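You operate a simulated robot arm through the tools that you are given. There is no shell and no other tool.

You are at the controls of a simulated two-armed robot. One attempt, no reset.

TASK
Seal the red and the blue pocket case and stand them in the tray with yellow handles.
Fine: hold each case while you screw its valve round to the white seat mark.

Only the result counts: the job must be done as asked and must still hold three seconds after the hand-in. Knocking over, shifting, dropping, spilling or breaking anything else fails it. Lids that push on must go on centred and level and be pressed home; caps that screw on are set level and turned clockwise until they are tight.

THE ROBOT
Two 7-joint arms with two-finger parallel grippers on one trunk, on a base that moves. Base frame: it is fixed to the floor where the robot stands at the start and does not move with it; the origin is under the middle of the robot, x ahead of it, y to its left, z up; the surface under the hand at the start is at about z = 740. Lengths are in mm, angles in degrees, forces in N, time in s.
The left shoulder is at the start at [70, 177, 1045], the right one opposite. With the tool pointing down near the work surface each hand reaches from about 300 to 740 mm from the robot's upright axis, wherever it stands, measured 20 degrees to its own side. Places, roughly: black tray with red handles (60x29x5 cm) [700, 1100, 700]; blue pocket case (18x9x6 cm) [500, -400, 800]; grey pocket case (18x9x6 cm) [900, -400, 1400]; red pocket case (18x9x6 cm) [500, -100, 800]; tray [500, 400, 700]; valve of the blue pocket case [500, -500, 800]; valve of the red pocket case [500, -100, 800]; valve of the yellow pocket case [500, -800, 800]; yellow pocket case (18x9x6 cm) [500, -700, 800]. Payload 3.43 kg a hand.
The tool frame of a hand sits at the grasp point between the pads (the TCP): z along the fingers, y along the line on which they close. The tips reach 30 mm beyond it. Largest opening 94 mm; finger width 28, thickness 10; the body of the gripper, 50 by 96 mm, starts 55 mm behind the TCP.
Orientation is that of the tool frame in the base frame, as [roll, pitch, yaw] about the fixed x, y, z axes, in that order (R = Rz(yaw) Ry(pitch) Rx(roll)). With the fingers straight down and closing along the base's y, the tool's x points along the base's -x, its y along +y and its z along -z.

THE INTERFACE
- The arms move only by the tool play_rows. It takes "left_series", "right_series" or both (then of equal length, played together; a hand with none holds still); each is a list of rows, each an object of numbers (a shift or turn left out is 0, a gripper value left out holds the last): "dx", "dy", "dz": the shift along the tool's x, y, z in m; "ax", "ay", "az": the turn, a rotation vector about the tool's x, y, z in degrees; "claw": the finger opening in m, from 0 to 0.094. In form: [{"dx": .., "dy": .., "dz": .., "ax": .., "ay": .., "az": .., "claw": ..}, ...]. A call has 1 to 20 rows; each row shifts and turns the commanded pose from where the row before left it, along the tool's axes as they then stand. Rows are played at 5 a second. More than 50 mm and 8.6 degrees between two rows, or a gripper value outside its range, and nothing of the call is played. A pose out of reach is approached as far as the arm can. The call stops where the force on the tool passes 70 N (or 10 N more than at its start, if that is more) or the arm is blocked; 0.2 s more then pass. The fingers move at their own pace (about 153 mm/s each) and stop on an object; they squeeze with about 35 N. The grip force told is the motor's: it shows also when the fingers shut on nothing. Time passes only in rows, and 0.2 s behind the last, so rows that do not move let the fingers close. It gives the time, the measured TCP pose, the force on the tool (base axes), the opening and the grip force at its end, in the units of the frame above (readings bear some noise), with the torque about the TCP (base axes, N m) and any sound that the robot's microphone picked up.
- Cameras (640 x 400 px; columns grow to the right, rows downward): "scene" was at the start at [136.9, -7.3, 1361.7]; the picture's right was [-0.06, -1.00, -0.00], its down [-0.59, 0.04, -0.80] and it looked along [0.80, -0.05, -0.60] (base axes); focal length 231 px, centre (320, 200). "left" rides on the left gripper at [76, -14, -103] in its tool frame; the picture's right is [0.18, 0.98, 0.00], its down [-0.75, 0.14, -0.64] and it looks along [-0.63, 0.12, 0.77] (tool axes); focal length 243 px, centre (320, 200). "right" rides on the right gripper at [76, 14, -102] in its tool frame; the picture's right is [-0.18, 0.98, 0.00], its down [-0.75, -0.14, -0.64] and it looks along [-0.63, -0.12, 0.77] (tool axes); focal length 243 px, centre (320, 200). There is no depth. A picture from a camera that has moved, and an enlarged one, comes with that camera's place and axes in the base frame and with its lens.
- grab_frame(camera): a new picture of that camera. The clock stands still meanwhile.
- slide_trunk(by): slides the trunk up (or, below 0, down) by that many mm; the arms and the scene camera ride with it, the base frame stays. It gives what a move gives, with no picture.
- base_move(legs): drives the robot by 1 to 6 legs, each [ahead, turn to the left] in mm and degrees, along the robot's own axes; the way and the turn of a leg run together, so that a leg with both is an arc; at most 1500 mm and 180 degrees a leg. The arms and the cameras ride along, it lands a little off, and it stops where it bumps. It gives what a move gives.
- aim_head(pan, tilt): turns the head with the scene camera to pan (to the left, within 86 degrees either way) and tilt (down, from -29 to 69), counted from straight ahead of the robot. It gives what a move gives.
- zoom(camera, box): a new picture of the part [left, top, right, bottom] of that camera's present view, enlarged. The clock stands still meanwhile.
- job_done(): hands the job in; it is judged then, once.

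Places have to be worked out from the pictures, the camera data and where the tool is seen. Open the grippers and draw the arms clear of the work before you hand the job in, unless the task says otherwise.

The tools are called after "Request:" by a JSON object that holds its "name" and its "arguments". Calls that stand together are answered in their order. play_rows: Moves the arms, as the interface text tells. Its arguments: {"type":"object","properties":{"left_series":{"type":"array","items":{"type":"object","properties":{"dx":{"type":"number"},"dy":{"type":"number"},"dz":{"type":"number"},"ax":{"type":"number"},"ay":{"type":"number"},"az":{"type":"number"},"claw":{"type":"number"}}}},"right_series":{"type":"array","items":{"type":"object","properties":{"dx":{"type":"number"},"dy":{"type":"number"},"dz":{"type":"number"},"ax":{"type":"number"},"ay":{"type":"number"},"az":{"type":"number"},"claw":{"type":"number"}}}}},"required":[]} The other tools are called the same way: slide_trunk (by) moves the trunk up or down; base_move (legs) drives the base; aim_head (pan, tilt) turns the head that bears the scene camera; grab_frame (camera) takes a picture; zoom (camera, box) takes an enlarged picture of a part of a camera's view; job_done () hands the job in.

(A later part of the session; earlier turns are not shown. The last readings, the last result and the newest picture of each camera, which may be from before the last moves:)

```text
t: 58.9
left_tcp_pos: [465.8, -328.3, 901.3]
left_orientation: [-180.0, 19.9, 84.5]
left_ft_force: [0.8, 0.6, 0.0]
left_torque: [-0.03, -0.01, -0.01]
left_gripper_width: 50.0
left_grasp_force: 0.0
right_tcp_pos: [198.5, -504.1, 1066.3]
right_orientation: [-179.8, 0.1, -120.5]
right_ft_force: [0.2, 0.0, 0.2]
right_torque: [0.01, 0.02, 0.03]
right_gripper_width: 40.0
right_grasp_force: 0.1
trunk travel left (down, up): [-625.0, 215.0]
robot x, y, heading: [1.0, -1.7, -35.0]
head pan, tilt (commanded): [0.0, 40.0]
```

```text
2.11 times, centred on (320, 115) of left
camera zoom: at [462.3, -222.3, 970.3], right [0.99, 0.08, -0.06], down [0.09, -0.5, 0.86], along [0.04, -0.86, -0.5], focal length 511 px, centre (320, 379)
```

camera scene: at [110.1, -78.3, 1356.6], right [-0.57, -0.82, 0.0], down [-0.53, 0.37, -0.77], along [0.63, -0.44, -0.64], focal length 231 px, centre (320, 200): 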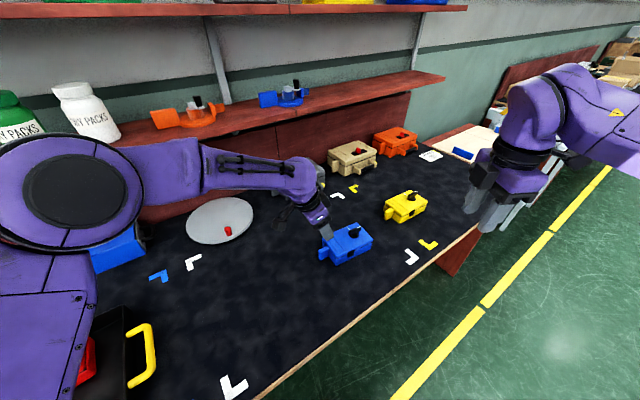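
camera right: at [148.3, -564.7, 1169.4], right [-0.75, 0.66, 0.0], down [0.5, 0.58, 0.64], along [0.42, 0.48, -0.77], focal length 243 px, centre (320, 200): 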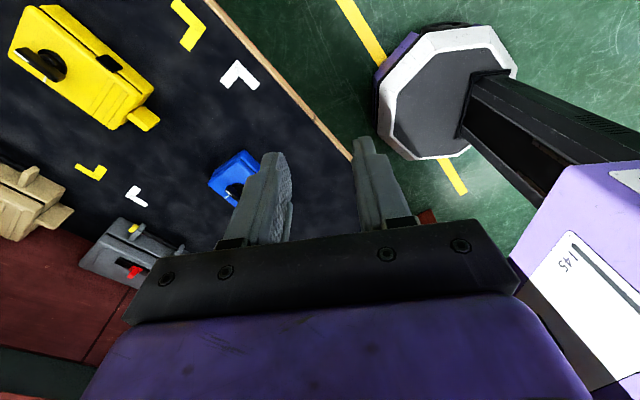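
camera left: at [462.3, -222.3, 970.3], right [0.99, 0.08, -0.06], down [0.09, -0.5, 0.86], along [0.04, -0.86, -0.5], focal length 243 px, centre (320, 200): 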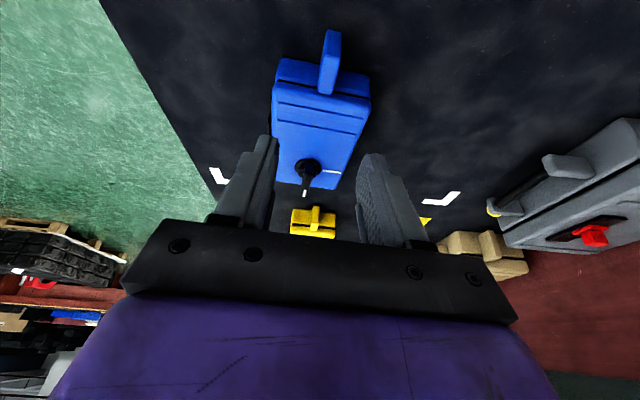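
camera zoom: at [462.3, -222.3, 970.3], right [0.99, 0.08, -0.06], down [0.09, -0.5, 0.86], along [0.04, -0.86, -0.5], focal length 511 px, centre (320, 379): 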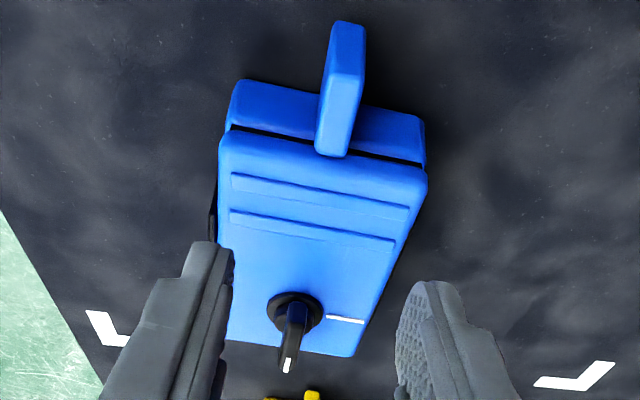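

The lug is at [467,-341] as computed. I lower the left hand straight down to z≈800, then look.

Request:
{"name": "play_rows", "arguments": {"left_series": [{"dx": 0.00855, "dy": 0.0008, "dz": 0.0235}, {"dx": 0.00855, "dz": 0.0235}, {"dx": 0.00855, "dz": 0.0235}, {"dx": 0.00855, "dz": 0.0235}, {}]}}

Request:
{"name": "zoom", "arguments": {"camera": "left", "box": [200, 40, 440, 260]}}

Request:
{"name": "zoom", "arguments": {"camera": "scene", "box": [290, 180, 390, 280]}}

```text
t: 60.1
left_tcp_pos: [466.7, -330.8, 800.4]
left_orientation: [179.8, 20.0, 84.6]
left_ft_force: [-0.2, -0.3, -0.7]
left_torque: [-0.03, 0.0, 0.03]
left_gripper_width: 50.2
left_grasp_force: 0.1
right_tcp_pos: [198.2, -505.1, 1066.8]
right_orientation: [-179.8, 0.1, -120.3]
right_ft_force: [0.1, -0.3, -0.6]
right_torque: [-0.01, 0.0, 0.0]
right_gripper_width: 40.2
right_grasp_force: 0.1
trunk travel left (down, up): [-625.0, 215.0]
robot x, y, heading: [1.7, -3.9, -35.0]
head pan, tilt (commanded): [0.0, 40.0]
```

```text
1.82 times, centred on (320, 150) of left
camera zoom: at [462.8, -222.3, 870.5], right [0.99, 0.08, -0.06], down [0.09, -0.5, 0.86], along [0.04, -0.86, -0.5], focal length 441 px, centre (320, 291)
```

zoom: 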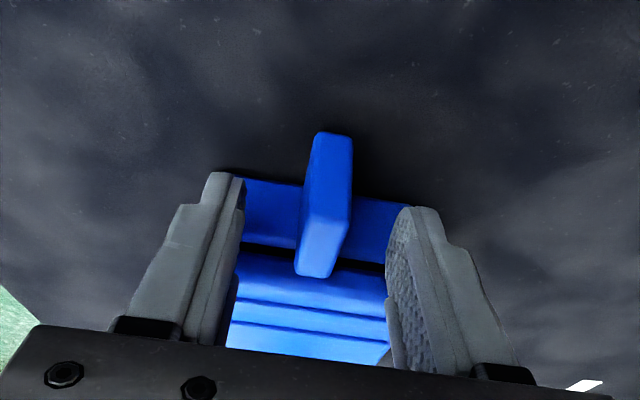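

```text
4.00 times, centred on (340, 230) of scene
camera zoom: at [110.0, -79.2, 1356.6], right [-0.57, -0.82, 0.0], down [-0.53, 0.37, -0.77], along [0.63, -0.44, -0.64], focal length 925 px, centre (240, 80)
```

zoom: 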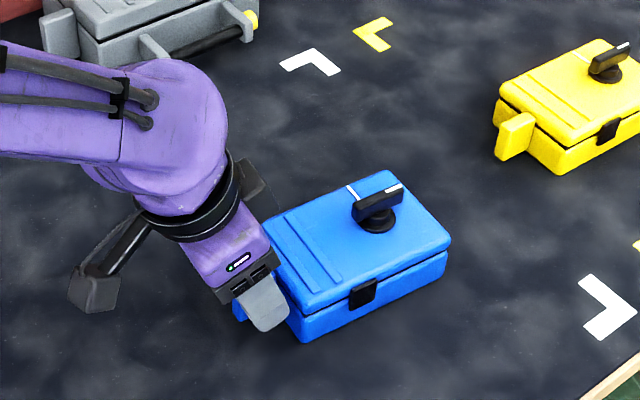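

The lug sits between the fingers. I lower the last 20 mm and close on it.

Request:
{"name": "play_rows", "arguments": {"left_series": [{"dx": 0.00342, "dz": 0.0094}, {"dx": 0.00342, "dz": 0.0094}, {}, {"claw": 0.03}, {"claw": 0.02}, {"claw": 0.0}, {"claw": 0.0}, {"claw": 0.0}]}}

Request:
{"name": "zoom", "arguments": {"camera": "scene", "box": [290, 180, 390, 280]}}

Request:
{"name": "zoom", "arguments": {"camera": "left", "box": [200, 40, 440, 260]}}

```text
t: 61.9
left_tcp_pos: [467.5, -328.8, 780.7]
left_orientation: [-180.0, 20.0, 84.5]
left_ft_force: [0.5, -0.6, 0.2]
left_torque: [-0.03, 0.02, 0.04]
left_gripper_width: 17.7
left_grasp_force: 34.9
right_tcp_pos: [197.7, -506.2, 1065.7]
right_orientation: [-180.0, 0.0, -120.4]
right_ft_force: [0.0, -0.6, 1.4]
right_torque: [0.0, -0.03, 0.0]
right_gripper_width: 40.1
right_grasp_force: 0.2
trunk travel left (down, up): [-625.0, 215.0]
robot x, y, heading: [0.9, -4.4, -34.8]
head pan, tilt (commanded): [0.0, 40.0]
```

```text
4.00 times, centred on (340, 230) of scene
camera zoom: at [110.5, -79.4, 1356.5], right [-0.57, -0.82, 0.0], down [-0.53, 0.37, -0.77], along [0.63, -0.44, -0.64], focal length 925 px, centre (240, 80)
```

zoom: 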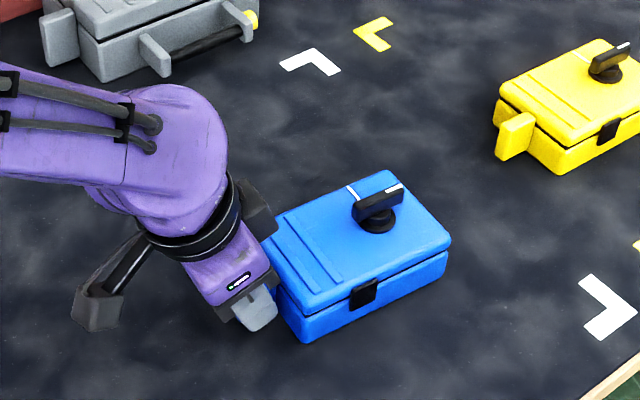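

```text
1.82 times, centred on (320, 150) of left
camera zoom: at [463.2, -222.7, 850.3], right [0.99, 0.08, -0.06], down [0.09, -0.5, 0.86], along [0.04, -0.86, -0.5], focal length 441 px, centre (320, 291)
```

zoom: 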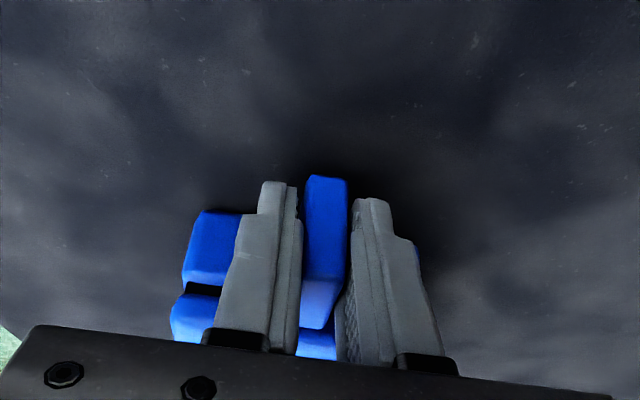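

Blue lug is held (17.7 mm, 35 N) and the case did not move. Now I bring the right hand above the blue valve at z≈1000 and turn it to yaw -95.5.

Request:
{"name": "play_rows", "arguments": {"right_series": [{"dx": -0.02474, "dy": -0.02806, "dz": 0.0094}, {"dx": -0.02474, "dy": -0.02806, "dz": 0.0094}, {"dx": -0.02474, "dy": -0.02806, "dz": 0.0094}, {"dx": -0.02474, "dy": -0.02806, "dz": 0.0094}, {"dx": -0.02474, "dy": -0.02806, "dz": 0.0094}, {"dx": -0.02474, "dy": -0.02806, "dz": 0.0094}, {"dx": -0.02474, "dy": -0.02806, "dz": 0.0094}, {"az": -6.2}, {"az": -6.2}, {"az": -6.2}, {"az": -6.3}, {}]}}

Request:
{"name": "grab_frame", "arguments": {"camera": "right"}}

Request:
{"name": "grab_frame", "arguments": {"camera": "scene"}}

```text
t: 64.5
left_tcp_pos: [468.5, -329.1, 781.6]
left_orientation: [-180.0, 20.0, 84.5]
left_ft_force: [0.9, 0.0, -0.2]
left_torque: [-0.06, 0.0, 0.01]
left_gripper_width: 17.4
left_grasp_force: 34.8
right_tcp_pos: [456.3, -456.2, 1000.8]
right_orientation: [-179.9, 0.0, -95.5]
right_ft_force: [-0.9, -0.4, -0.2]
right_torque: [-0.02, 0.01, 0.0]
right_gripper_width: 40.0
right_grasp_force: 0.0
trunk travel left (down, up): [-625.0, 215.0]
robot x, y, heading: [1.2, 1.5, -35.3]
head pan, tilt (commanded): [0.0, 40.0]
```

```text
taken
camera right: at [435.3, -531.2, 1104.0], right [-0.96, 0.28, 0.0], down [0.21, 0.74, 0.64], along [0.18, 0.62, -0.77], focal length 243 px, centre (320, 200)
```

right: 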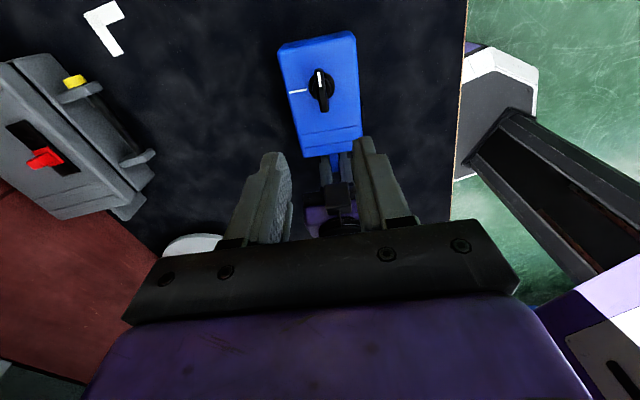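

```text
taken
camera scene: at [110.6, -79.3, 1356.5], right [-0.57, -0.82, 0.0], down [-0.53, 0.37, -0.77], along [0.63, -0.44, -0.64], focal length 231 px, centre (320, 200)
```

scene: 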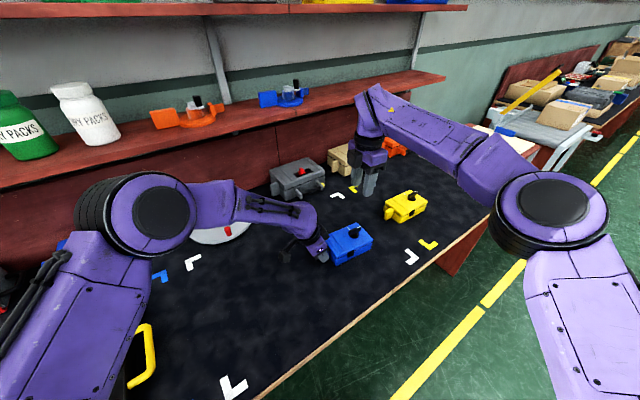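

In place. I test the quarter turn in the air here first (yaw -95 to -5), using the view from there to fix the valve position.

Request:
{"name": "play_rows", "arguments": {"right_series": [{"az": -7.5}, {"az": -7.5}, {"az": -7.5}, {"az": -7.5}, {"az": -7.5}, {"az": -7.5}]}}

Request:
{"name": "play_rows", "arguments": {"right_series": [{"az": -7.5}, {"az": -7.5}, {"az": -7.5}, {"az": -7.5}, {"az": -7.5}, {"az": -7.5}, {}]}}

Request:
{"name": "zoom", "arguments": {"camera": "right", "box": [200, 20, 400, 170]}}

```text
t: 65.9
left_tcp_pos: [468.8, -330.5, 780.5]
left_orientation: [180.0, 20.0, 84.5]
left_ft_force: [0.5, 0.2, -0.5]
left_torque: [0.03, -0.01, -0.03]
left_gripper_width: 17.6
left_grasp_force: 35.1
right_tcp_pos: [455.5, -456.1, 1000.7]
right_orientation: [180.0, -0.1, -50.4]
right_ft_force: [0.3, -0.7, 0.5]
right_torque: [-0.03, 0.01, 0.0]
right_gripper_width: 40.0
right_grasp_force: 0.1
trunk travel left (down, up): [-625.0, 215.0]
robot x, y, heading: [-3.2, -0.9, -35.3]
head pan, tilt (commanded): [0.0, 40.0]
```

```text
t: 67.5
left_tcp_pos: [468.5, -328.9, 780.4]
left_orientation: [-180.0, 19.9, 84.4]
left_ft_force: [-0.6, 0.7, -0.1]
left_torque: [0.05, -0.02, -0.03]
left_gripper_width: 17.5
left_grasp_force: 35.2
right_tcp_pos: [456.2, -456.3, 1000.0]
right_orientation: [179.9, -0.1, -5.5]
right_ft_force: [-1.0, 0.1, -1.0]
right_torque: [0.01, 0.01, -0.02]
right_gripper_width: 39.7
right_grasp_force: 0.0
trunk travel left (down, up): [-625.0, 215.0]
robot x, y, heading: [1.2, -0.5, -35.3]
head pan, tilt (commanded): [0.0, 40.0]
```

```text
2.67 times, centred on (300, 95) of right
camera zoom: at [531.2, -478.3, 1104.1], right [-0.28, -0.96, 0.0], down [-0.74, 0.21, 0.64], along [-0.62, 0.18, -0.77], focal length 647 px, centre (373, 480)
```

zoom: 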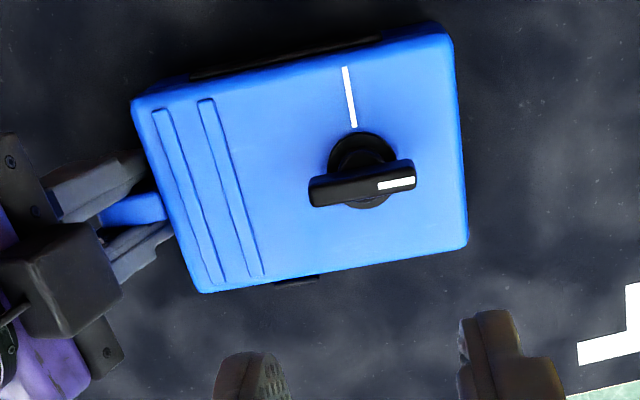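

The turn is reachable here too. This view puts the blue valve at about [455.5,-450.7] (the scene view had a small bias on red as well). I turn back to -95.5 and zoom for the x value.

Request:
{"name": "play_rows", "arguments": {"right_series": [{"az": 7.5}, {"az": 7.5}, {"az": 7.5}, {"az": 7.5}, {"az": 7.5}, {"az": 7.5}, {"az": 7.5}, {"az": 7.5}, {"az": 7.5}, {"az": 7.5}, {"az": 7.5}, {"az": 7.5}, {}]}}

Request:
{"name": "zoom", "arguments": {"camera": "right", "box": [250, 20, 400, 170]}}

```text
t: 70.3
left_tcp_pos: [467.3, -330.6, 780.3]
left_orientation: [180.0, 20.1, 84.6]
left_ft_force: [-1.1, 0.0, 0.2]
left_torque: [-0.01, 0.04, -0.03]
left_gripper_width: 17.7
left_grasp_force: 35.1
right_tcp_pos: [455.8, -455.8, 1000.9]
right_orientation: [-179.9, 0.0, -95.6]
right_ft_force: [0.1, -0.4, -0.8]
right_torque: [0.04, 0.02, 0.0]
right_gripper_width: 39.9
right_grasp_force: 0.2
trunk travel left (down, up): [-625.0, 215.0]
robot x, y, heading: [3.4, -4.3, -34.8]
head pan, tilt (commanded): [0.0, 40.0]
```

```text
2.67 times, centred on (325, 95) of right
camera zoom: at [435.1, -531.5, 1104.0], right [-0.96, 0.28, 0.0], down [0.21, 0.74, 0.64], along [0.18, 0.62, -0.77], focal length 647 px, centre (307, 480)
```

zoom: 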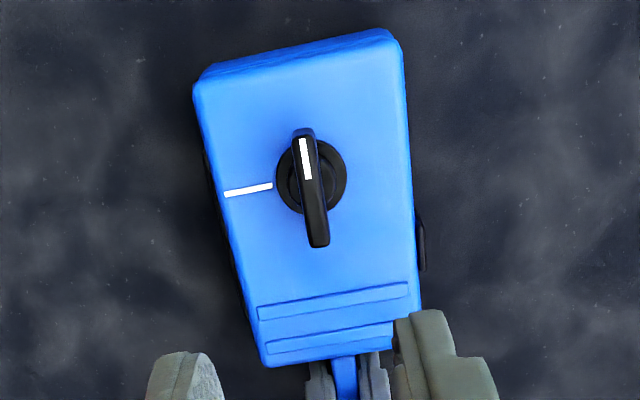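

Blue valve ≈ [456.4,-451.5], bar yaw ≈ -7°. I correct the right hand by 4.6 mm and 1.4°, and lower to z≈870 for a closer look.

Request:
{"name": "play_rows", "arguments": {"right_series": [{"dx": -0.0046, "az": 1.4, "dz": 0.03, "claw": 0.045}, {"dz": 0.035}, {"dz": 0.035}, {"dz": 0.03}, {}]}}

Request:
{"name": "zoom", "arguments": {"camera": "right", "box": [220, 30, 420, 230]}}

Request:
{"name": "zoom", "arguments": {"camera": "scene", "box": [290, 170, 410, 280]}}

```text
t: 71.5
left_tcp_pos: [468.4, -329.1, 780.6]
left_orientation: [179.9, 20.0, 84.6]
left_ft_force: [-0.2, -0.7, 0.5]
left_torque: [-0.05, 0.01, 0.0]
left_gripper_width: 17.7
left_grasp_force: 34.6
right_tcp_pos: [455.0, -451.4, 870.5]
right_orientation: [-179.9, 0.0, -96.9]
right_ft_force: [-0.2, 0.8, -1.0]
right_torque: [0.0, -0.01, 0.0]
right_gripper_width: 45.3
right_grasp_force: 0.1
trunk travel left (down, up): [-625.0, 215.0]
robot x, y, heading: [0.9, 0.1, -35.0]
head pan, tilt (commanded): [0.0, 40.0]
```

```text
2.00 times, centred on (320, 130) of right
camera zoom: at [433.3, -526.3, 973.8], right [-0.95, 0.3, 0.0], down [0.23, 0.73, 0.64], along [0.19, 0.61, -0.77], focal length 485 px, centre (320, 340)
```

zoom: 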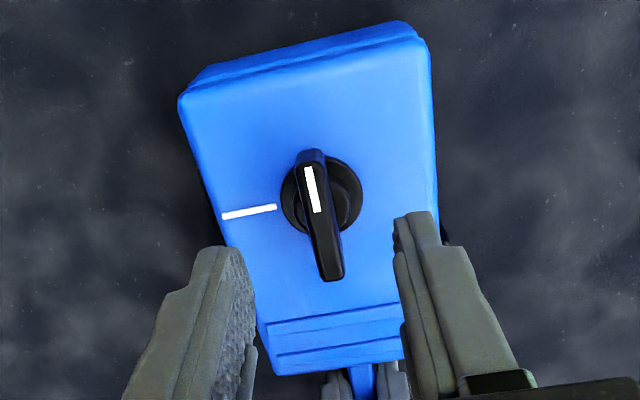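

```text
3.64 times, centred on (350, 225) of scene
camera zoom: at [110.6, -79.3, 1356.5], right [-0.57, -0.82, 0.0], down [-0.53, 0.37, -0.77], along [0.63, -0.44, -0.64], focal length 841 px, centre (211, 109)
```

zoom: 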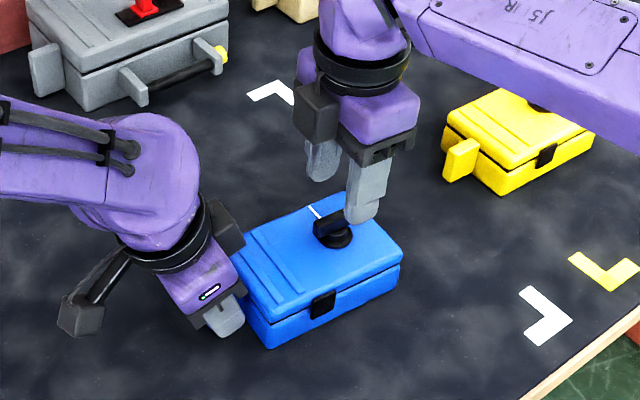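

The bar is parallel to the fingers and centred within a millimetre. I lower to z≈836 (bar height) and close on the bar.

Request:
{"name": "play_rows", "arguments": {"right_series": [{"dy": -0.0006, "dz": 0.012}, {"dz": 0.012}, {"dz": 0.01}, {}, {"claw": 0.03}, {"claw": 0.02}, {"claw": 0.0}, {"claw": 0.0}, {"claw": 0.0}]}}

Request:
{"name": "zoom", "arguments": {"camera": "right", "box": [250, 80, 400, 230]}}

```text
t: 73.5
left_tcp_pos: [468.0, -329.4, 780.9]
left_orientation: [179.9, 20.0, 84.6]
left_ft_force: [7.1, -1.5, -1.4]
left_torque: [0.2, 0.04, 0.14]
left_gripper_width: 17.5
left_grasp_force: 35.2
right_tcp_pos: [457.5, -451.2, 837.0]
right_orientation: [-179.8, 0.1, -96.9]
right_ft_force: [-7.7, 1.3, 2.5]
right_torque: [0.18, 0.23, 0.83]
right_gripper_width: 9.4
right_grasp_force: 35.6
trunk travel left (down, up): [-625.0, 215.0]
robot x, y, heading: [-1.2, -0.5, -35.0]
head pan, tilt (commanded): [0.0, 40.0]
```

```text
2.67 times, centred on (325, 155) of right
camera zoom: at [434.9, -526.4, 939.8], right [-0.95, 0.3, 0.0], down [0.23, 0.73, 0.64], along [0.19, 0.61, -0.77], focal length 647 px, centre (307, 320)
```

zoom: 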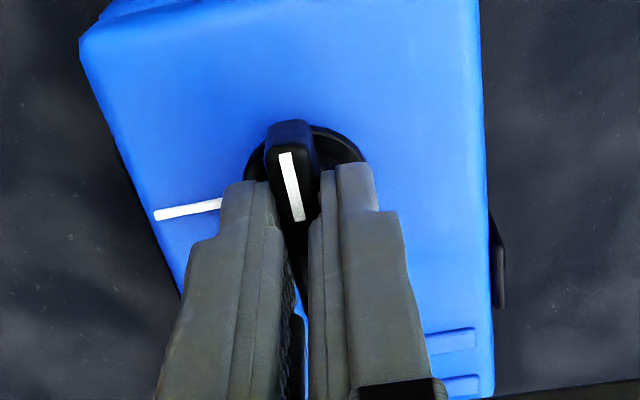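

Bar gripped (9.4 mm). I turn it counter-clockwise 24° and check.

Request:
{"name": "play_rows", "arguments": {"right_series": [{"az": -6}, {"az": -6}, {"az": -6}, {"az": -6}, {}]}}

Request:
{"name": "zoom", "arguments": {"camera": "right", "box": [220, 30, 420, 230]}}

Request:
{"name": "zoom", "arguments": {"camera": "scene", "box": [290, 170, 410, 280]}}

```text
t: 74.7
left_tcp_pos: [467.6, -329.4, 780.5]
left_orientation: [180.0, 20.0, 84.6]
left_ft_force: [-2.2, 0.0, 2.8]
left_torque: [0.01, 0.04, -0.09]
left_gripper_width: 17.8
left_grasp_force: 35.1
right_tcp_pos: [457.6, -451.6, 836.9]
right_orientation: [-179.9, 0.0, -72.8]
right_ft_force: [0.5, -0.8, -0.8]
right_torque: [-0.25, -0.09, 0.0]
right_gripper_width: 9.2
right_grasp_force: 34.8
trunk travel left (down, up): [-625.0, 215.0]
robot x, y, heading: [0.8, -1.3, -34.9]
head pan, tilt (commanded): [0.0, 40.0]
```

```text
2.00 times, centred on (320, 130) of right
camera zoom: at [466.7, -529.5, 939.8], right [-0.99, -0.11, 0.0], down [-0.09, 0.76, 0.64], along [-0.07, 0.64, -0.77], focal length 485 px, centre (320, 340)
```

zoom: 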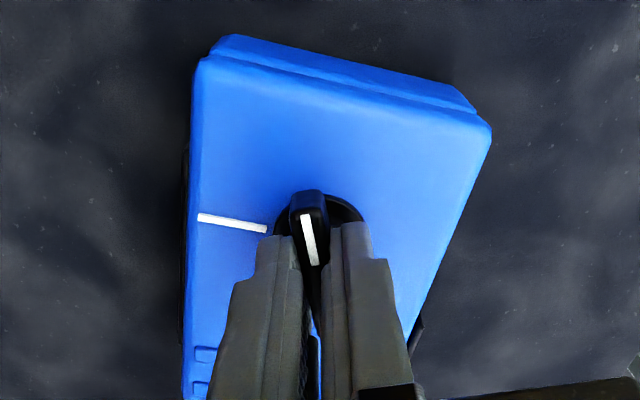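

```text
3.64 times, centred on (350, 225) of scene
camera zoom: at [110.6, -79.5, 1356.5], right [-0.57, -0.82, 0.0], down [-0.53, 0.37, -0.77], along [0.63, -0.44, -0.64], focal length 841 px, centre (211, 109)
```

zoom: 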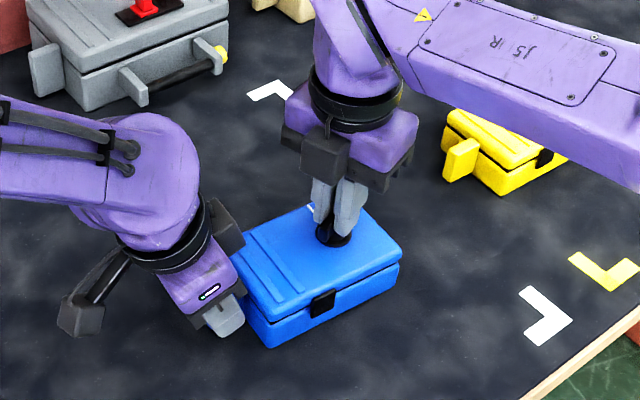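

The valve turns, the case holds. I continue to about yaw -12, just short of the mark.

Request:
{"name": "play_rows", "arguments": {"right_series": [{"az": -7.6}, {"az": -7.6}, {"az": -7.6}, {"az": -7.6}, {"az": -7.6}, {"az": -7.6}, {"az": -7.6}, {"az": -7.6}, {}]}}

Request:
{"name": "zoom", "arguments": {"camera": "right", "box": [230, 60, 410, 240]}}

```text
t: 76.7
left_tcp_pos: [469.3, -329.6, 779.5]
left_orientation: [-179.9, 20.0, 84.7]
left_ft_force: [-0.5, -2.0, 2.3]
left_torque: [-0.19, 0.04, -0.02]
left_gripper_width: 17.6
left_grasp_force: 34.9
right_tcp_pos: [456.8, -451.9, 836.5]
right_orientation: [-180.0, -0.1, -12.0]
right_ft_force: [-0.2, 0.6, -2.6]
right_torque: [0.01, 0.02, -0.02]
right_gripper_width: 9.1
right_grasp_force: 35.0
trunk travel left (down, up): [-625.0, 215.0]
robot x, y, heading: [-0.4, 0.4, -35.1]
head pan, tilt (commanded): [0.0, 40.0]
```

```text
2.22 times, centred on (320, 150) of right
camera zoom: at [529.5, -482.0, 940.1], right [-0.38, -0.92, 0.0], down [-0.71, 0.29, 0.64], along [-0.59, 0.25, -0.77], focal length 539 px, centre (320, 311)
```

zoom: 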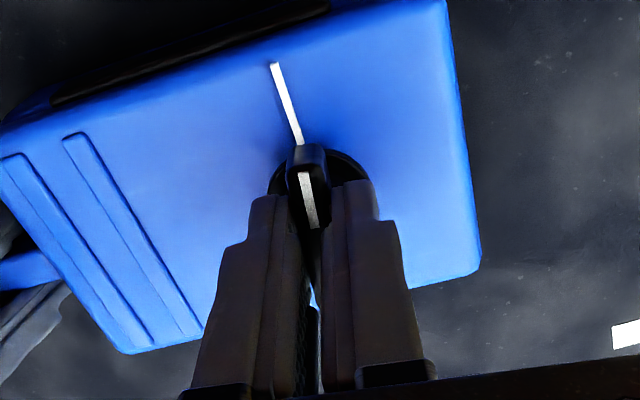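

Sideways forces are low. Comparing with the red one at the same stage, about 7° remain; I turn 6.7° and compare again.

Request:
{"name": "play_rows", "arguments": {"right_series": [{"az": -3.3}, {"az": -3.4}, {}]}}

Request:
{"name": "zoom", "arguments": {"camera": "right", "box": [230, 60, 410, 240]}}

```text
t: 77.5
left_tcp_pos: [467.9, -330.2, 780.3]
left_orientation: [180.0, 20.1, 84.5]
left_ft_force: [0.0, -2.3, 2.4]
left_torque: [-0.14, 0.03, -0.06]
left_gripper_width: 17.6
left_grasp_force: 35.6
right_tcp_pos: [456.8, -451.7, 836.6]
right_orientation: [180.0, -0.1, -5.4]
right_ft_force: [0.8, 2.7, -1.5]
right_torque: [-0.04, -0.03, -0.06]
right_gripper_width: 8.8
right_grasp_force: 35.1
trunk travel left (down, up): [-625.0, 215.0]
robot x, y, heading: [0.5, -1.0, -34.7]
head pan, tilt (commanded): [0.0, 40.0]
```

```text
2.22 times, centred on (320, 150) of right
camera zoom: at [532.3, -473.5, 940.2], right [-0.28, -0.96, 0.0], down [-0.74, 0.21, 0.64], along [-0.62, 0.18, -0.77], focal length 539 px, centre (320, 311)
```

zoom: 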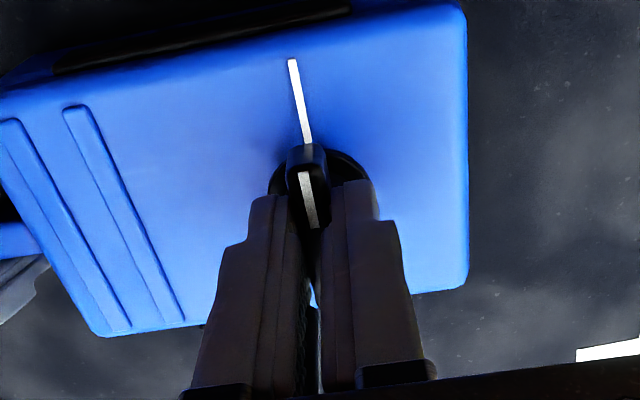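

This matches the red valve's end state; I add 0.6°, open, rise, and look at it unobstructed.

Request:
{"name": "play_rows", "arguments": {"right_series": [{"az": -0.6}, {}, {"claw": 0.03}, {"claw": 0.04}, {"dz": -0.03}, {"dz": -0.04}, {"dz": -0.04}, {}]}}

Request:
{"name": "zoom", "arguments": {"camera": "right", "box": [200, 20, 400, 170]}}

Request:
{"name": "zoom", "arguments": {"camera": "scene", "box": [290, 170, 410, 280]}}

```text
t: 79.3
left_tcp_pos: [468.4, -329.1, 779.9]
left_orientation: [180.0, 19.9, 84.6]
left_ft_force: [-0.3, 0.2, -0.3]
left_torque: [0.12, -0.01, 0.0]
left_gripper_width: 17.5
left_grasp_force: 35.4
right_tcp_pos: [456.5, -451.4, 947.4]
right_orientation: [-180.0, -0.2, -4.9]
right_ft_force: [0.9, -1.1, 0.6]
right_torque: [-0.02, 0.01, 0.0]
right_gripper_width: 39.8
right_grasp_force: 0.0
trunk travel left (down, up): [-625.0, 215.0]
robot x, y, heading: [-1.5, 2.2, -35.0]
head pan, tilt (commanded): [0.0, 40.0]
```

```text
2.67 times, centred on (300, 95) of right
camera zoom: at [532.4, -472.9, 1050.7], right [-0.27, -0.96, 0.0], down [-0.74, 0.2, 0.64], along [-0.62, 0.17, -0.77], focal length 647 px, centre (373, 480)
```

zoom: 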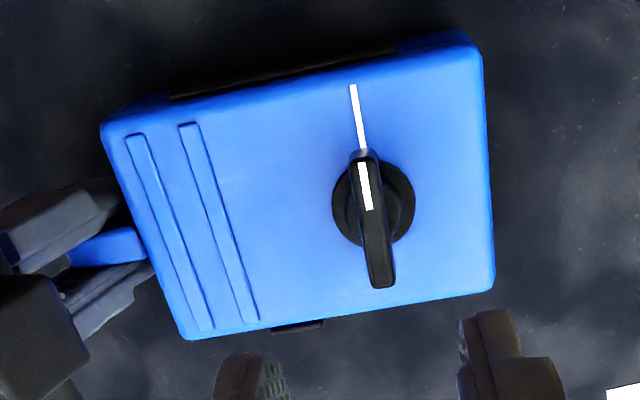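

```text
3.64 times, centred on (350, 225) of scene
camera zoom: at [110.7, -79.6, 1356.5], right [-0.57, -0.82, 0.0], down [-0.53, 0.37, -0.77], along [0.63, -0.44, -0.64], focal length 841 px, centre (211, 109)
```

zoom: 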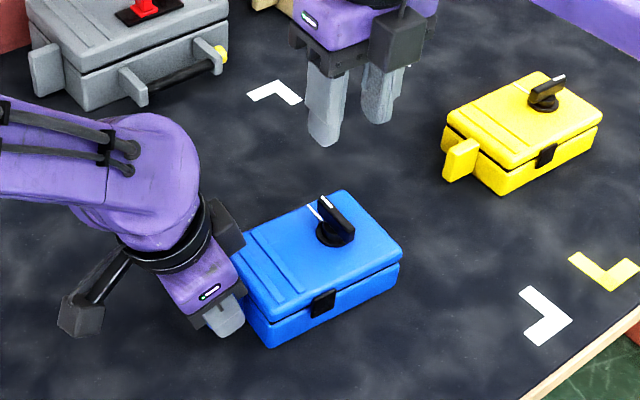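

Blue's stripe is exactly on its seat mark. I withdraw the right hand up and back to its parked spot before lifting the blue case.

Request:
{"name": "play_rows", "arguments": {"right_series": [{"dz": -0.04}, {"dx": -0.036, "dy": 0.0108, "dz": -0.0113}, {"dx": -0.036, "dy": 0.0108, "dz": -0.0113}, {"dx": -0.036, "dy": 0.0108, "dz": -0.0113}, {"dx": -0.036, "dy": 0.0108, "dz": -0.0113}, {"dx": -0.036, "dy": 0.0108, "dz": -0.0113}, {"dx": -0.036, "dy": 0.0108, "dz": -0.0113}, {"dx": -0.036, "dy": 0.0108, "dz": -0.0113}, {}]}}

Request:
{"name": "play_rows", "arguments": {"left_series": [{"dx": -0.00171, "dz": -0.0047}, {"dx": -0.00171, "dz": -0.0047}, {"dx": -0.00684, "dz": -0.0188}, {"dx": -0.00684, "dz": -0.0188}, {"dx": -0.01026, "dz": -0.0282}, {"dx": -0.01026, "dz": -0.0282}, {"dx": -0.01026, "dz": -0.0282}, {}]}}

Request:
{"name": "grab_frame", "arguments": {"camera": "scene"}}

```text
t: 81.3
left_tcp_pos: [469.0, -329.9, 782.0]
left_orientation: [179.9, 19.9, 84.6]
left_ft_force: [-0.4, -0.1, 0.1]
left_torque: [0.18, 0.0, 0.03]
left_gripper_width: 17.7
left_grasp_force: 34.9
right_tcp_pos: [198.7, -505.8, 1065.0]
right_orientation: [180.0, 0.1, -4.8]
right_ft_force: [0.5, -0.1, 0.5]
right_torque: [0.0, 0.04, -0.01]
right_gripper_width: 40.1
right_grasp_force: 0.0
trunk travel left (down, up): [-625.0, 215.0]
robot x, y, heading: [1.9, 2.1, -34.8]
head pan, tilt (commanded): [0.0, 40.0]
```

```text
t: 83.1
left_tcp_pos: [467.8, -330.0, 920.5]
left_orientation: [179.9, 20.0, 84.6]
left_ft_force: [0.4, 0.1, -1.9]
left_torque: [0.15, 0.0, -0.01]
left_gripper_width: 17.7
left_grasp_force: 35.6
right_tcp_pos: [199.7, -505.3, 1064.7]
right_orientation: [180.0, -0.1, -4.8]
right_ft_force: [-0.1, 0.3, -0.2]
right_torque: [-0.01, 0.01, 0.0]
right_gripper_width: 39.9
right_grasp_force: 0.0
trunk travel left (down, up): [-625.0, 215.0]
robot x, y, heading: [0.7, -1.5, -35.0]
head pan, tilt (commanded): [0.0, 40.0]
```

```text
taken
camera scene: at [111.0, -79.9, 1356.4], right [-0.57, -0.82, 0.0], down [-0.53, 0.37, -0.77], along [0.63, -0.44, -0.64], focal length 231 px, centre (320, 200)
```

scene: 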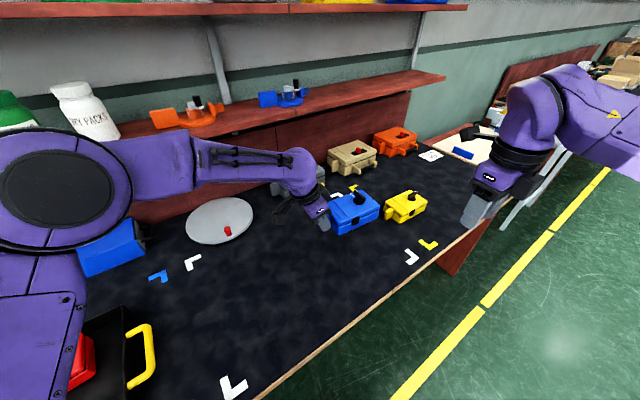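

The blue case is up at z≈920 and level. I turn the base back 35° to the left, facing the table again.

Request:
{"name": "base_move", "arguments": {"legs": [[0, 35]]}}

Request:
{"name": "grab_frame", "arguments": {"camera": "scene"}}

```text
t: 85.1
left_tcp_pos: [573.6, -1.1, 919.6]
left_orientation: [-179.9, 20.1, 119.7]
left_ft_force: [0.5, -0.5, -1.3]
left_torque: [0.14, 0.12, 0.03]
left_gripper_width: 17.4
left_grasp_force: 35.1
right_tcp_pos: [454.8, -299.3, 1063.5]
right_orientation: [180.0, 0.0, 30.3]
right_ft_force: [0.7, 0.0, -0.2]
right_torque: [0.01, 0.02, 0.0]
right_gripper_width: 39.9
right_grasp_force: 0.1
trunk travel left (down, up): [-625.0, 215.0]
robot x, y, heading: [3.2, -0.7, 0.2]
head pan, tilt (commanded): [0.0, 40.0]
```

```text
taken
camera scene: at [135.2, -1.5, 1356.5], right [0.0, -1.0, 0.0], down [-0.64, 0.0, -0.77], along [0.77, 0.0, -0.64], focal length 231 px, centre (320, 200)
```

scene: 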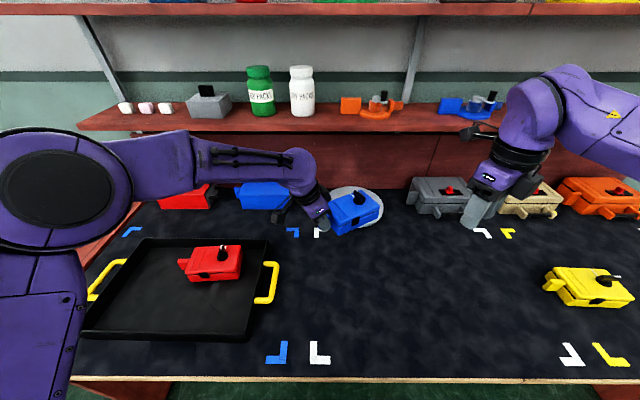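

Back at heading 0 with the blue case in hand. I turn it parallel to the red one (yaw 94.4) and start moving it toward the front half of the tray at z≈920.

Request:
{"name": "play_rows", "arguments": {"left_series": [{"ax": 2.163, "az": 5.943}, {"ax": 2.163, "az": 5.943}, {"ax": 2.163, "az": 5.943}, {"ax": 2.163, "az": 5.943}, {"dx": 0.0393, "dy": -0.01343, "dz": -0.0143}, {"dx": 0.0393, "dy": -0.01343, "dz": -0.0143}, {"dx": 0.0393, "dy": -0.01343, "dz": -0.0143}, {"dx": 0.0393, "dy": -0.01343, "dz": -0.0143}, {"dx": 0.0393, "dy": -0.01343, "dz": -0.0143}, {}]}}

Request:
{"name": "grab_frame", "arguments": {"camera": "scene"}}

```text
t: 87.3
left_tcp_pos: [489.1, 201.3, 920.4]
left_orientation: [-179.9, 19.9, 94.5]
left_ft_force: [0.4, 1.2, -1.3]
left_torque: [0.17, 0.03, 0.0]
left_gripper_width: 17.7
left_grasp_force: 34.5
right_tcp_pos: [453.9, -300.1, 1063.8]
right_orientation: [-180.0, -0.1, 30.4]
right_ft_force: [0.1, 0.2, 0.7]
right_torque: [0.03, -0.01, -0.02]
right_gripper_width: 40.1
right_grasp_force: 0.0
trunk travel left (down, up): [-625.0, 215.0]
robot x, y, heading: [-3.0, -2.5, -0.0]
head pan, tilt (commanded): [0.0, 40.0]
```

```text
taken
camera scene: at [135.7, -2.5, 1356.4], right [0.0, -1.0, 0.0], down [-0.64, 0.0, -0.77], along [0.77, 0.0, -0.64], focal length 231 px, centre (320, 200)
```

scene: 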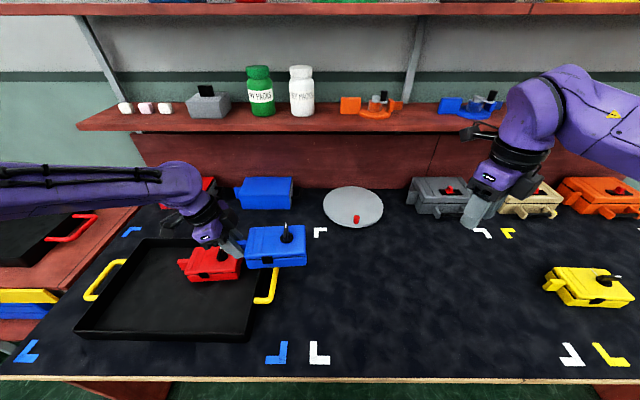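

On track; I continue the second half of the carry.

Request:
{"name": "play_rows", "arguments": {"left_series": [{"dx": 0.0393, "dy": -0.01343, "dz": -0.0143}, {"dx": 0.0393, "dy": -0.01343, "dz": -0.0143}, {"dx": 0.0393, "dy": -0.01343, "dz": -0.0143}, {"dx": 0.0393, "dy": -0.01343, "dz": -0.0143}, {"dx": 0.0393, "dy": -0.01343, "dz": -0.0143}, {}]}}

Request:
{"name": "zoom", "arguments": {"camera": "scene", "box": [60, 200, 300, 360]}}

Request:
{"name": "grab_frame", "arguments": {"camera": "left"}}

```text
t: 88.7
left_tcp_pos: [407.5, 406.6, 919.3]
left_orientation: [-180.0, 19.9, 94.3]
left_ft_force: [-1.1, 0.3, -1.5]
left_torque: [0.18, 0.0, 0.02]
left_gripper_width: 17.5
left_grasp_force: 35.0
right_tcp_pos: [454.9, -299.7, 1064.9]
right_orientation: [179.9, -0.1, 30.3]
right_ft_force: [0.5, -1.1, -0.1]
right_torque: [-0.01, 0.0, -0.01]
right_gripper_width: 39.9
right_grasp_force: 0.2
trunk travel left (down, up): [-625.0, 215.0]
robot x, y, heading: [3.4, -1.9, 0.2]
head pan, tilt (commanded): [0.0, 40.0]
```

```text
2.50 times, centred on (180, 280) of scene
camera zoom: at [135.2, -2.3, 1356.5], right [0.0, -1.0, 0.0], down [-0.64, 0.0, -0.77], along [0.77, 0.0, -0.64], focal length 578 px, centre (670, 0)
```

zoom: 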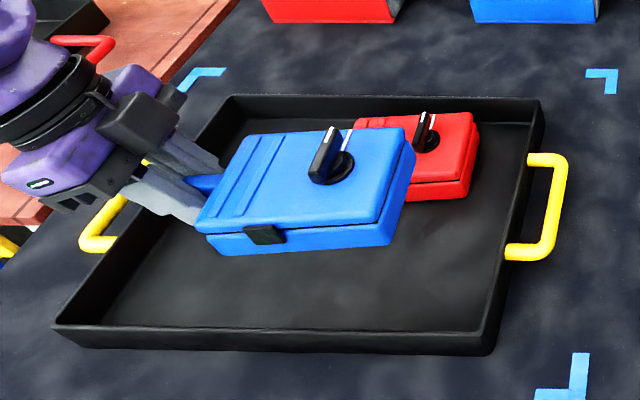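

```text
taken
camera left: at [384.6, 510.5, 990.4], right [0.97, 0.25, -0.06], down [0.18, -0.48, 0.86], along [0.18, -0.84, -0.51], focal length 243 px, centre (320, 200)
```

left: 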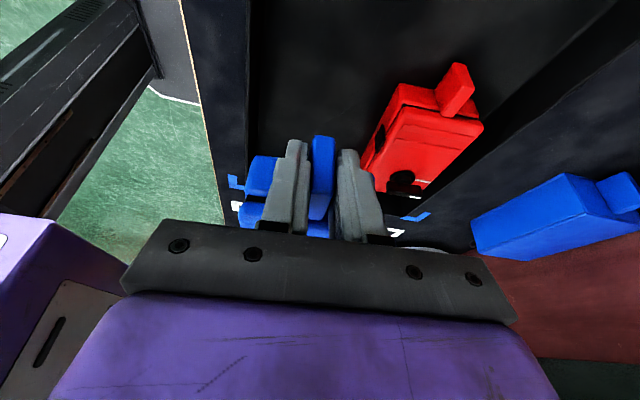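

The blue case is over the free front half. I lower to about 20 mm above the rim level and check clearances to the front wall and the red case.

Request:
{"name": "play_rows", "arguments": {"left_series": [{"dx": 0.0077, "dz": 0.0211}, {"dx": 0.0077, "dz": 0.0211}, {"dx": 0.0077, "dz": 0.0211}, {}]}}

Request:
{"name": "zoom", "arguments": {"camera": "scene", "box": [60, 200, 300, 360]}}

Request:
{"name": "zoom", "arguments": {"camera": "left", "box": [170, 40, 500, 260]}}

```text
t: 89.7
left_tcp_pos: [406.0, 405.3, 851.7]
left_orientation: [-180.0, 20.1, 94.4]
left_ft_force: [0.8, 0.4, -0.6]
left_torque: [0.15, -0.01, 0.0]
left_gripper_width: 17.6
left_grasp_force: 34.8
right_tcp_pos: [454.3, -300.2, 1063.7]
right_orientation: [-179.9, -0.1, 30.3]
right_ft_force: [-0.1, -0.2, 0.5]
right_torque: [0.01, -0.04, 0.04]
right_gripper_width: 40.1
right_grasp_force: 0.0
trunk travel left (down, up): [-625.0, 215.0]
robot x, y, heading: [-5.1, 4.1, 0.1]
head pan, tilt (commanded): [0.0, 40.0]
```

```text
2.50 times, centred on (180, 280) of scene
camera zoom: at [134.8, -1.6, 1356.5], right [0.0, -1.0, 0.0], down [-0.64, 0.0, -0.77], along [0.77, 0.0, -0.64], focal length 578 px, centre (670, 0)
```

zoom: 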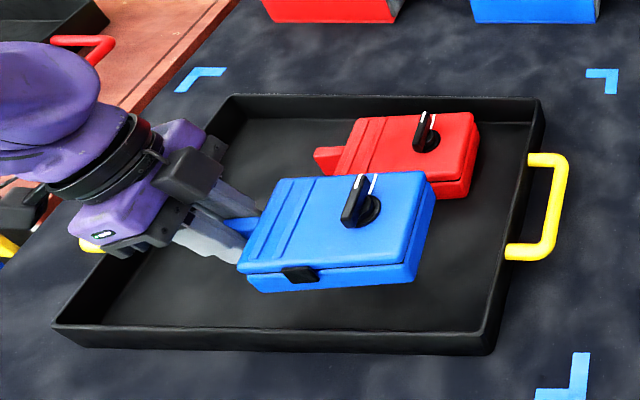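

```text
1.82 times, centred on (335, 150) of left
camera zoom: at [383.8, 510.1, 922.3], right [0.97, 0.25, -0.06], down [0.18, -0.48, 0.86], along [0.18, -0.84, -0.51], focal length 441 px, centre (293, 291)
```

zoom: 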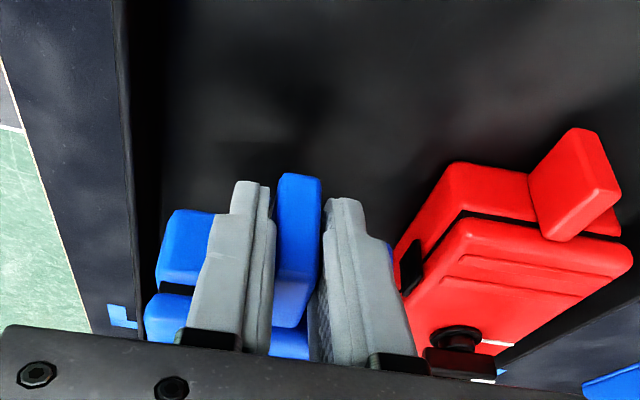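

Clearances are fine (about 25 mm to the front wall, 35 mm to red). I lower on to z≈792, then finish in small steps.

Request:
{"name": "play_rows", "arguments": {"left_series": [{"dx": 0.00513, "dz": 0.0141}, {"dx": 0.00513, "dz": 0.0141}, {"dx": 0.00513, "dz": 0.0141}, {"dx": 0.00274, "dz": 0.00752}, {"dx": 0.00205, "dz": 0.00564}, {}]}}

```text
t: 91.1
left_tcp_pos: [405.7, 406.0, 793.2]
left_orientation: [180.0, 20.0, 94.4]
left_ft_force: [0.1, -0.2, -1.4]
left_torque: [0.11, 0.01, -0.02]
left_gripper_width: 17.8
left_grasp_force: 35.0
right_tcp_pos: [453.8, -300.4, 1064.6]
right_orientation: [-180.0, -0.1, 30.4]
right_ft_force: [-0.3, 0.3, 0.0]
right_torque: [0.03, 0.03, 0.02]
right_gripper_width: 40.0
right_grasp_force: 0.0
trunk travel left (down, up): [-625.0, 215.0]
robot x, y, heading: [-2.0, 1.9, 0.3]
head pan, tilt (commanded): [0.0, 40.0]
```

Still free at z≈793; I go down 5 mm in 1-2 mm steps.

Request:
{"name": "play_rows", "arguments": {"left_series": [{"dx": 0.00068, "dz": 0.00188}, {"dx": 0.00068, "dz": 0.00188}, {"dx": 0.00034, "dz": 0.00094}, {}]}}

```text
t: 92.1
left_tcp_pos: [407.0, 405.7, 788.8]
left_orientation: [-179.9, 20.0, 94.3]
left_ft_force: [0.4, -0.7, -2.0]
left_torque: [0.15, 0.02, 0.0]
left_gripper_width: 17.7
left_grasp_force: 34.3
right_tcp_pos: [454.0, -300.0, 1065.3]
right_orientation: [180.0, -0.1, 30.3]
right_ft_force: [-0.2, -1.0, -0.5]
right_torque: [-0.01, 0.0, 0.0]
right_gripper_width: 39.9
right_grasp_force: 0.1
trunk travel left (down, up): [-625.0, 215.0]
robot x, y, heading: [-2.5, -2.2, 0.3]
head pan, tilt (commanded): [0.0, 40.0]
```

Request:
{"name": "play_rows", "arguments": {"left_series": [{"dx": 0.00034, "dz": 0.00094}, {"dx": 0.00034, "dz": 0.00094}, {}]}}

```text
t: 92.9
left_tcp_pos: [406.2, 404.7, 787.2]
left_orientation: [-180.0, 20.0, 94.4]
left_ft_force: [0.6, 0.4, -1.1]
left_torque: [0.14, -0.04, -0.02]
left_gripper_width: 17.8
left_grasp_force: 35.5
right_tcp_pos: [454.3, -299.1, 1064.9]
right_orientation: [180.0, -0.1, 30.2]
right_ft_force: [-0.5, 0.1, -0.9]
right_torque: [-0.02, -0.01, -0.02]
right_gripper_width: 39.9
right_grasp_force: 0.1
trunk travel left (down, up): [-625.0, 215.0]
robot x, y, heading: [0.9, 0.7, 0.2]
head pan, tilt (commanded): [0.0, 40.0]
```

Not yet touching (torque still the carried 0.14 N m); two more millimetre steps.

Request:
{"name": "play_rows", "arguments": {"left_series": [{"dx": 0.00034, "dz": 0.00094}, {"dx": 0.00034, "dz": 0.00094}, {}]}}

```text
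t: 93.7
left_tcp_pos: [406.9, 404.2, 785.7]
left_orientation: [180.0, 20.0, 94.4]
left_ft_force: [0.2, 2.9, 7.3]
left_torque: [-0.81, -0.08, 0.05]
left_gripper_width: 17.5
left_grasp_force: 34.9
right_tcp_pos: [453.6, -299.6, 1065.3]
right_orientation: [-179.9, -0.1, 30.3]
right_ft_force: [0.1, -0.2, 0.0]
right_torque: [0.01, -0.04, 0.0]
right_gripper_width: 40.1
right_grasp_force: 0.0
trunk travel left (down, up): [-625.0, 215.0]
robot x, y, heading: [2.3, 1.1, 0.3]
head pan, tilt (commanded): [0.0, 40.0]
```

The blue case is standing on the tray floor (7 N upward). I open the left fingers and look.

Request:
{"name": "play_rows", "arguments": {"left_series": [{"claw": 0.022}, {"claw": 0.03}, {"claw": 0.05}, {}]}}

Request:
{"name": "zoom", "arguments": {"camera": "scene", "box": [60, 200, 300, 360]}}

Request:
{"name": "zoom", "arguments": {"camera": "left", "box": [170, 40, 500, 260]}}

```text
t: 94.7
left_tcp_pos: [406.2, 405.6, 783.8]
left_orientation: [-180.0, 20.0, 94.4]
left_ft_force: [0.1, 0.2, -0.8]
left_torque: [0.01, -0.03, -0.02]
left_gripper_width: 49.8
left_grasp_force: 0.0
right_tcp_pos: [454.5, -300.1, 1064.6]
right_orientation: [180.0, -0.1, 30.3]
right_ft_force: [-1.1, -0.2, -0.6]
right_torque: [0.03, -0.03, 0.0]
right_gripper_width: 40.0
right_grasp_force: 0.1
trunk travel left (down, up): [-625.0, 215.0]
robot x, y, heading: [-1.8, -1.3, 0.4]
head pan, tilt (commanded): [0.0, 40.0]
```

```text
2.50 times, centred on (180, 280) of scene
camera zoom: at [134.8, -1.4, 1356.5], right [0.0, -1.0, 0.0], down [-0.64, 0.0, -0.77], along [0.77, 0.0, -0.64], focal length 578 px, centre (670, 0)
```

zoom: 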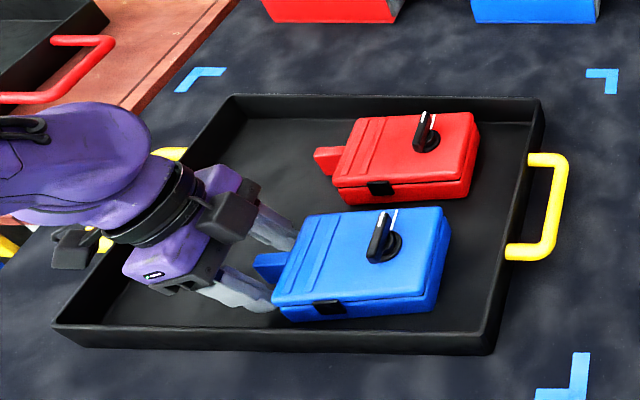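

```text
1.82 times, centred on (335, 150) of left
camera zoom: at [383.7, 510.2, 855.0], right [0.97, 0.25, -0.06], down [0.18, -0.48, 0.86], along [0.18, -0.84, -0.5], focal length 441 px, centre (293, 291)
```

zoom: 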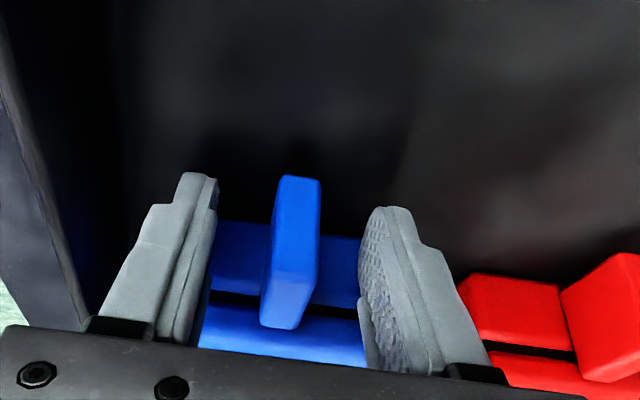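

Both cases stand in the tray. I raise the left hand straight up and away, then inspect the seat marks once more from above.

Request:
{"name": "play_rows", "arguments": {"left_series": [{"dx": -0.0068, "dz": -0.0188}, {"dx": -0.0154, "dz": -0.0423}, {"dx": -0.0154, "dz": -0.0423}, {"dx": -0.0154, "dz": -0.0423}, {"dx": -0.0154, "dz": -0.0423}, {"dx": -0.0154, "dz": -0.0423}, {}]}}

Request:
{"name": "grab_frame", "arguments": {"camera": "left"}}

Request:
{"name": "grab_frame", "arguments": {"camera": "scene"}}

```text
t: 96.3
left_tcp_pos: [406.1, 405.6, 1031.7]
left_orientation: [-179.9, 19.9, 94.4]
left_ft_force: [-0.1, 0.5, -0.6]
left_torque: [-0.05, 0.0, 0.0]
left_gripper_width: 49.8
left_grasp_force: 0.0
right_tcp_pos: [454.5, -298.3, 1064.7]
right_orientation: [179.9, 0.0, 30.3]
right_ft_force: [0.8, 0.0, -0.4]
right_torque: [-0.05, 0.01, -0.04]
right_gripper_width: 39.8
right_grasp_force: 0.1
trunk travel left (down, up): [-625.0, 215.0]
robot x, y, heading: [2.3, 0.8, 0.3]
head pan, tilt (commanded): [0.0, 40.0]
```

```text
taken
camera left: at [383.6, 510.9, 1101.2], right [0.97, 0.25, -0.06], down [0.18, -0.48, 0.86], along [0.18, -0.84, -0.5], focal length 243 px, centre (320, 200)
```

left: 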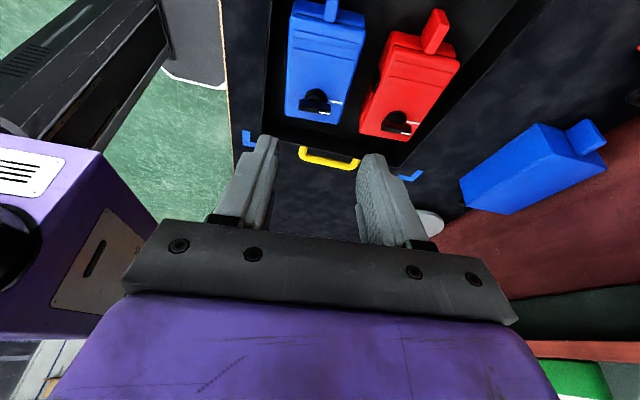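

```text
taken
camera scene: at [135.1, -0.4, 1356.5], right [0.0, -1.0, 0.0], down [-0.64, 0.0, -0.77], along [0.77, 0.0, -0.64], focal length 231 px, centre (320, 200)
```

scene: 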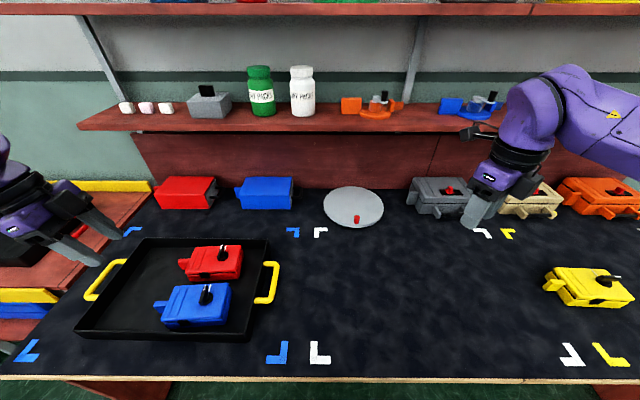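

I zoom on both valves in the tray from the scene and left cameras to confirm the stripes still lie on the seat marks.

Request:
{"name": "zoom", "arguments": {"camera": "scene", "box": [145, 230, 255, 340]}}

Request:
{"name": "zoom", "arguments": {"camera": "left", "box": [260, 0, 480, 150]}}

```text
3.64 times, centred on (200, 285) of scene
camera zoom: at [135.1, -0.4, 1356.5], right [0.0, -1.0, 0.0], down [-0.64, 0.0, -0.77], along [0.77, 0.0, -0.64], focal length 841 px, centre (756, -109)
```

zoom: 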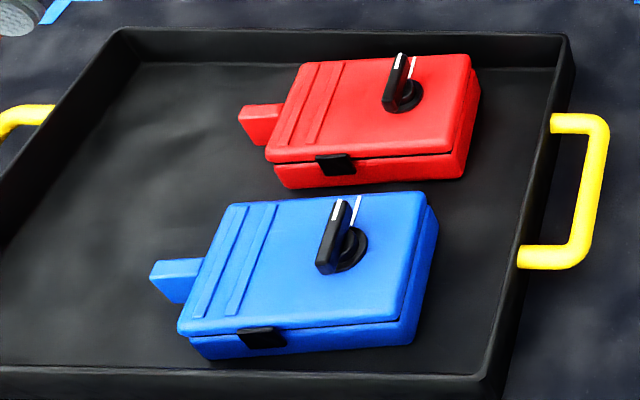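

```text
2.67 times, centred on (370, 75) of left
camera zoom: at [383.6, 510.9, 1101.2], right [0.97, 0.25, -0.06], down [0.18, -0.48, 0.86], along [0.18, -0.84, -0.5], focal length 647 px, centre (187, 533)
```

zoom: 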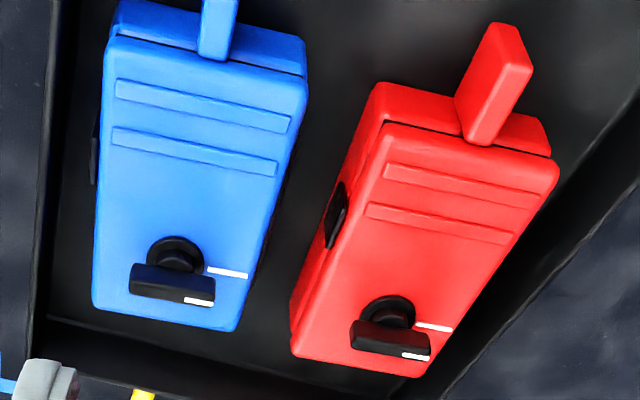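

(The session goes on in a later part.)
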